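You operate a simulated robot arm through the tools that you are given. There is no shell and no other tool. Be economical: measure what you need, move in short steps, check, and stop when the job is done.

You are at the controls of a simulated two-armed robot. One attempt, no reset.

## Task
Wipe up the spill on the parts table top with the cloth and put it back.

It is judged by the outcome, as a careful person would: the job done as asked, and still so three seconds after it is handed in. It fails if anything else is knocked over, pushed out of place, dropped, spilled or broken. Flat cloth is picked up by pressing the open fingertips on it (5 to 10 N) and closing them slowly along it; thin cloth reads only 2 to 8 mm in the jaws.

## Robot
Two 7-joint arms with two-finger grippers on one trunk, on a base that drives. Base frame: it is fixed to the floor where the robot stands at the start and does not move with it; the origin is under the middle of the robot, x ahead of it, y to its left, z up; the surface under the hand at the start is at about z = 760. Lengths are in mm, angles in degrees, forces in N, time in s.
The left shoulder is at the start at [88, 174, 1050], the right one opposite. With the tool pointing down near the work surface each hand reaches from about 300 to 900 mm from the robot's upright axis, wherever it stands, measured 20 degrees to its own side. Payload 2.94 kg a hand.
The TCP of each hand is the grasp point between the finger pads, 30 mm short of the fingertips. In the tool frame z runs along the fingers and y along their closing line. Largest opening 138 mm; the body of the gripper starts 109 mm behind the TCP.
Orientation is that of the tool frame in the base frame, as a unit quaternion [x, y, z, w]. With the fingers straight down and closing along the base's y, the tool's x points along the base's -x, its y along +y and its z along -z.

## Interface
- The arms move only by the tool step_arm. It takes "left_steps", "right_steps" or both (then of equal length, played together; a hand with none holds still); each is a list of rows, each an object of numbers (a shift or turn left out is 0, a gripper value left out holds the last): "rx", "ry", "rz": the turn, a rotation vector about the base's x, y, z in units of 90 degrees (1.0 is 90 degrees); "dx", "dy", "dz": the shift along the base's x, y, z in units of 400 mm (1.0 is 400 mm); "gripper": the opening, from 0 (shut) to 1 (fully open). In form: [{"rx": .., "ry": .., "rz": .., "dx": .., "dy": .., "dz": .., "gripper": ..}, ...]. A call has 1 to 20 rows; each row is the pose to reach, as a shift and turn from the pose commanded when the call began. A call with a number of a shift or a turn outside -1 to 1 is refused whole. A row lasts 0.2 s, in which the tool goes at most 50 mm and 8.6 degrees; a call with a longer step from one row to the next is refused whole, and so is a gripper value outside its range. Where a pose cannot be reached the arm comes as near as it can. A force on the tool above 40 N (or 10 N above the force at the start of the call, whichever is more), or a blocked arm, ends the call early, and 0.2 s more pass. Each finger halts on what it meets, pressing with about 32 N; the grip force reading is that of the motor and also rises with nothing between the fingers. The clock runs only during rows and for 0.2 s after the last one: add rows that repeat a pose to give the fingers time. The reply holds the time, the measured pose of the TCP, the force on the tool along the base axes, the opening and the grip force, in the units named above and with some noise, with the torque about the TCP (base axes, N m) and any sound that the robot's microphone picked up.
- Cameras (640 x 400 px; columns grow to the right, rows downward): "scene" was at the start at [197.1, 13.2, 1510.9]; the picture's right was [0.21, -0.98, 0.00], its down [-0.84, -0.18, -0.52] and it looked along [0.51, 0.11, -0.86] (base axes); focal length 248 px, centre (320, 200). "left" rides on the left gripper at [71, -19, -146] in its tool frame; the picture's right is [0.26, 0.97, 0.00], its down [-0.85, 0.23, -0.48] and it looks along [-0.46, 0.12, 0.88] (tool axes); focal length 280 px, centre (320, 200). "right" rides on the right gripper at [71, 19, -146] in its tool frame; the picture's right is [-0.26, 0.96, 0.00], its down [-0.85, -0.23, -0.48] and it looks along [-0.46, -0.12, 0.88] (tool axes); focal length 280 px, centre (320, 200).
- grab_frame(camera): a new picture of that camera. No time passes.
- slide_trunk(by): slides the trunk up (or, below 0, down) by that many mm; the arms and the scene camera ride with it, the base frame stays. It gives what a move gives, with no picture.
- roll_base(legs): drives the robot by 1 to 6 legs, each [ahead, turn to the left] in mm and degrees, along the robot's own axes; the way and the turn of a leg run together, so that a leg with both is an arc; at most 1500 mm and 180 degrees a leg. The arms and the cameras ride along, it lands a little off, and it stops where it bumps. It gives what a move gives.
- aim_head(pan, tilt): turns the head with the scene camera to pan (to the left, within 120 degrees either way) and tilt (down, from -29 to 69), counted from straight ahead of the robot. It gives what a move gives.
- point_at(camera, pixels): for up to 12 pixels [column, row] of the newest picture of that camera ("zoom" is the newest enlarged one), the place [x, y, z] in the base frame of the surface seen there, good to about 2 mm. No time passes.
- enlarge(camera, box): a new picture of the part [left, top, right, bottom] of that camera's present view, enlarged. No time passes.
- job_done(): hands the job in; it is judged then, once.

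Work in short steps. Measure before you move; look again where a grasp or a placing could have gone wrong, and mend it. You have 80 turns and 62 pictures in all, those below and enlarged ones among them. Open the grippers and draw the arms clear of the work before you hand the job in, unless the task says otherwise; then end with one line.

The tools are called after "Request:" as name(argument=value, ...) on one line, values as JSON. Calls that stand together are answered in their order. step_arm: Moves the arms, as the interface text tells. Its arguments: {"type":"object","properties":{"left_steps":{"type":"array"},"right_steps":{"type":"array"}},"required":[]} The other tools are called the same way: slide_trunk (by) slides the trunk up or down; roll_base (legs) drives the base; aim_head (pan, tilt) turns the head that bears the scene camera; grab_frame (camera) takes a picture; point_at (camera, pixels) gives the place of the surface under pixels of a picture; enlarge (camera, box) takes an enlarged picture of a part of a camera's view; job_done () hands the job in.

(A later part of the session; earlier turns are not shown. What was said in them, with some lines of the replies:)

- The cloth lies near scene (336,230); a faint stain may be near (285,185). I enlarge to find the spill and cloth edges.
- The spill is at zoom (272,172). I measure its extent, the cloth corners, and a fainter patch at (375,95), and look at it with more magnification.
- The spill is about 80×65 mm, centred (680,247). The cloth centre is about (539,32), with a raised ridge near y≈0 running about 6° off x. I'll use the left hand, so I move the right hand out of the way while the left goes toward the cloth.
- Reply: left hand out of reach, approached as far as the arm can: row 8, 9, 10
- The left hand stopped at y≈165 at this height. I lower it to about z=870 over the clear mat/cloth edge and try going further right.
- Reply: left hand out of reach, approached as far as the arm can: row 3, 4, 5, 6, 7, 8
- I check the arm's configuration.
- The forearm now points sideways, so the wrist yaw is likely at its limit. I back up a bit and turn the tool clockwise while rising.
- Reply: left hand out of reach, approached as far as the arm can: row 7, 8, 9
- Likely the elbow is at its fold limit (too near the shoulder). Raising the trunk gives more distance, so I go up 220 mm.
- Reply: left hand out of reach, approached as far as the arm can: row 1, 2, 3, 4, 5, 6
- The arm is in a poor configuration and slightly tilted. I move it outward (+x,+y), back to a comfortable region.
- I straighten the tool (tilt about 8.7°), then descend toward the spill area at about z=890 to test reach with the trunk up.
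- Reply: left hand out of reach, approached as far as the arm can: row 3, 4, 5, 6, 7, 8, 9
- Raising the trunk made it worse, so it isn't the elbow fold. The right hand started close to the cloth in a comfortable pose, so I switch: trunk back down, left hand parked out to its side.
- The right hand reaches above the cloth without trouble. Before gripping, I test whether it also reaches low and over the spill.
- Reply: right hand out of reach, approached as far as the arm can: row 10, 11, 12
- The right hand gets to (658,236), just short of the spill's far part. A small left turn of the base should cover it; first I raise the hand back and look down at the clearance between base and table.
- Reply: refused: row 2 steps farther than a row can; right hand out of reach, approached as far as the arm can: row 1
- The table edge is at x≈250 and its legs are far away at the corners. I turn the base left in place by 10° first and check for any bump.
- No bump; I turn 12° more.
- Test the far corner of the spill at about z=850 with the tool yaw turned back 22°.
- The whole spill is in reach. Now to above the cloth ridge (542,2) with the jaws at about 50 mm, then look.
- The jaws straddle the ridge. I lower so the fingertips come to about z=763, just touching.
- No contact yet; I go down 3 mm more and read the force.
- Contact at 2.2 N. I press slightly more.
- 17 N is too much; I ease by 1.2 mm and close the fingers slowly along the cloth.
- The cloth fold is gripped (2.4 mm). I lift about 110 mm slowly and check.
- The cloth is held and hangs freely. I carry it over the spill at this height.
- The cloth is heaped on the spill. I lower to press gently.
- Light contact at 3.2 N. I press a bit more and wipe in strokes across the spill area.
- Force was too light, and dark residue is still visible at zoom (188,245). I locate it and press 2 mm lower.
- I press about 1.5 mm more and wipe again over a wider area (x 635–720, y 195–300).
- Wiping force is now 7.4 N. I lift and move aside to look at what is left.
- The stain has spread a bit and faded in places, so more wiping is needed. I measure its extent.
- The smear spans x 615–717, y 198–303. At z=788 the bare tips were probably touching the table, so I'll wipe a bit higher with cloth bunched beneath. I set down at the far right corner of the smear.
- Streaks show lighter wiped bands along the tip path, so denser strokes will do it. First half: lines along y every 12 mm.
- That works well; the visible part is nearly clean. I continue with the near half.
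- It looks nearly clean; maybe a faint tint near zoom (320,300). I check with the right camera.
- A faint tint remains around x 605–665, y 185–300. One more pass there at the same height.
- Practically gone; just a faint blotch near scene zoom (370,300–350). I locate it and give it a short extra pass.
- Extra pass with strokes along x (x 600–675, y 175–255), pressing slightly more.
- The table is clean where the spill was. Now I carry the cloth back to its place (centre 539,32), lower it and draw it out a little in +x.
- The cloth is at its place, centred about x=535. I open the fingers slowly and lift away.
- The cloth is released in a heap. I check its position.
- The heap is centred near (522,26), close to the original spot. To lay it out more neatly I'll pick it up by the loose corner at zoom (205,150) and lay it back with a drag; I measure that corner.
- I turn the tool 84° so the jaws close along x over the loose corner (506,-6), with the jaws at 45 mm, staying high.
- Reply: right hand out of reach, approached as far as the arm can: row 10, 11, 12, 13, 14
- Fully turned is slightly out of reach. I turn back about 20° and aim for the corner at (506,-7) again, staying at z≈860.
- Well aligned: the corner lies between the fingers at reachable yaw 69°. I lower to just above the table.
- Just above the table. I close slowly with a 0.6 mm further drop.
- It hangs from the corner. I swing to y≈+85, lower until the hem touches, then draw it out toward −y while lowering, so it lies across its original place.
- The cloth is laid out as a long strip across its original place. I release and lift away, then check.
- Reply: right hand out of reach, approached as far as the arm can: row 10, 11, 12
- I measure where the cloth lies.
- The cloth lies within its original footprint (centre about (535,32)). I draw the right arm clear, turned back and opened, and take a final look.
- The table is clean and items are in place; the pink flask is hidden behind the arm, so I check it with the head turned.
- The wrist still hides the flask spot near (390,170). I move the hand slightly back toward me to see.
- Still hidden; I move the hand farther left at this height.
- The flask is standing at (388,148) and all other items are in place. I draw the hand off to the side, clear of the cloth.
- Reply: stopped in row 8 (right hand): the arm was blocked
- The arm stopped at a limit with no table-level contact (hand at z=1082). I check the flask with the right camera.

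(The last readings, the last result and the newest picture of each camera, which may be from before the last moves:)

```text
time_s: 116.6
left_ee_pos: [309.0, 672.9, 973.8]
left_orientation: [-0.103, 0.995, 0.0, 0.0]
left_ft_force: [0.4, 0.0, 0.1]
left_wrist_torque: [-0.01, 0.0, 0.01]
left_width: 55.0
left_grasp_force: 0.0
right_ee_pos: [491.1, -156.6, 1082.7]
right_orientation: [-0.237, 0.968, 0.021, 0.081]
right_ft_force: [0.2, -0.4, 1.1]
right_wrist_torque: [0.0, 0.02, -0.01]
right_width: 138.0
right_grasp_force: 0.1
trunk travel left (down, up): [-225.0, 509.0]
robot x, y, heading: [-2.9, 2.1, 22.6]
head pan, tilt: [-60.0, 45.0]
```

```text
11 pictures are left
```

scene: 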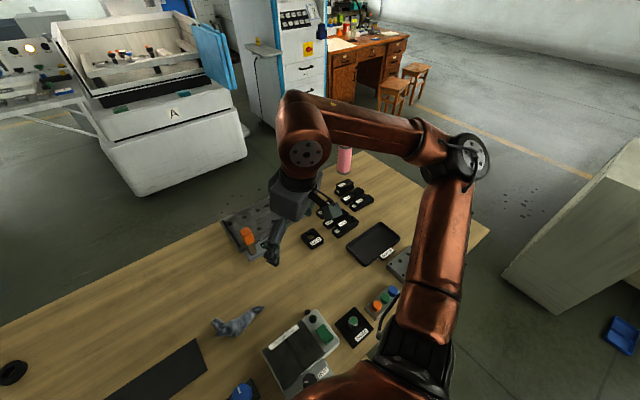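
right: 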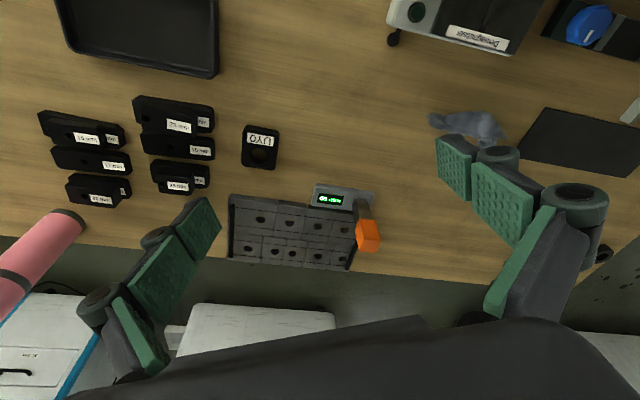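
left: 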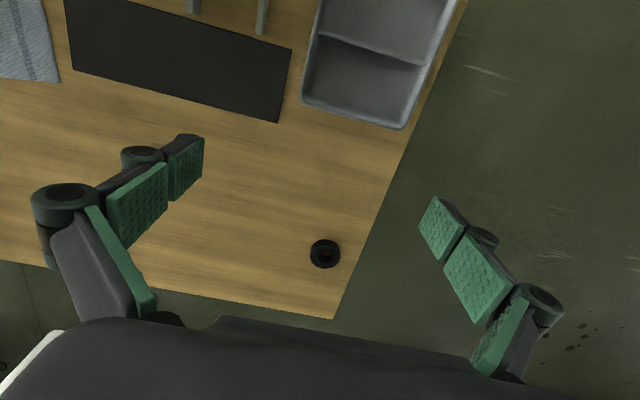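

The flask is still standing at (343,160), the cloth is in its place, the spill is gone, and both arms are clear. I also open the left gripper and then hand in.

Request:
step_arm(left_steps=[{"gripper": 0.7}, {"gripper": 1.0}, {"gripper": 1.0}, {"gripper": 1.0}])

Request:
job_done()

```text
time_s: 117.6
left_ee_pos: [310.6, 672.5, 973.5]
left_orientation: [-0.103, 0.995, 0.001, 0.0]
left_ft_force: [-0.2, 0.2, -0.6]
left_wrist_torque: [0.01, 0.01, -0.01]
left_width: 138.0
left_grasp_force: 0.1
right_ee_pos: [490.8, -157.0, 1083.2]
right_orientation: [-0.237, 0.968, 0.02, 0.081]
right_ft_force: [0.3, 0.6, 0.0]
right_wrist_torque: [0.02, 0.0, 0.03]
right_width: 137.9
right_grasp_force: 0.0
trunk travel left (down, up): [-225.0, 509.0]
robot x, y, heading: [0.1, 1.0, 22.2]
head pan, tilt: [-60.0, 45.0]
```

```text
The job is handed in.
```

I wiped up the spill and put the cloth back in its original place, though it lies crumpled in a strip rather than flat; nothing else on the table looks moved, and both arms are clear with grippers open.
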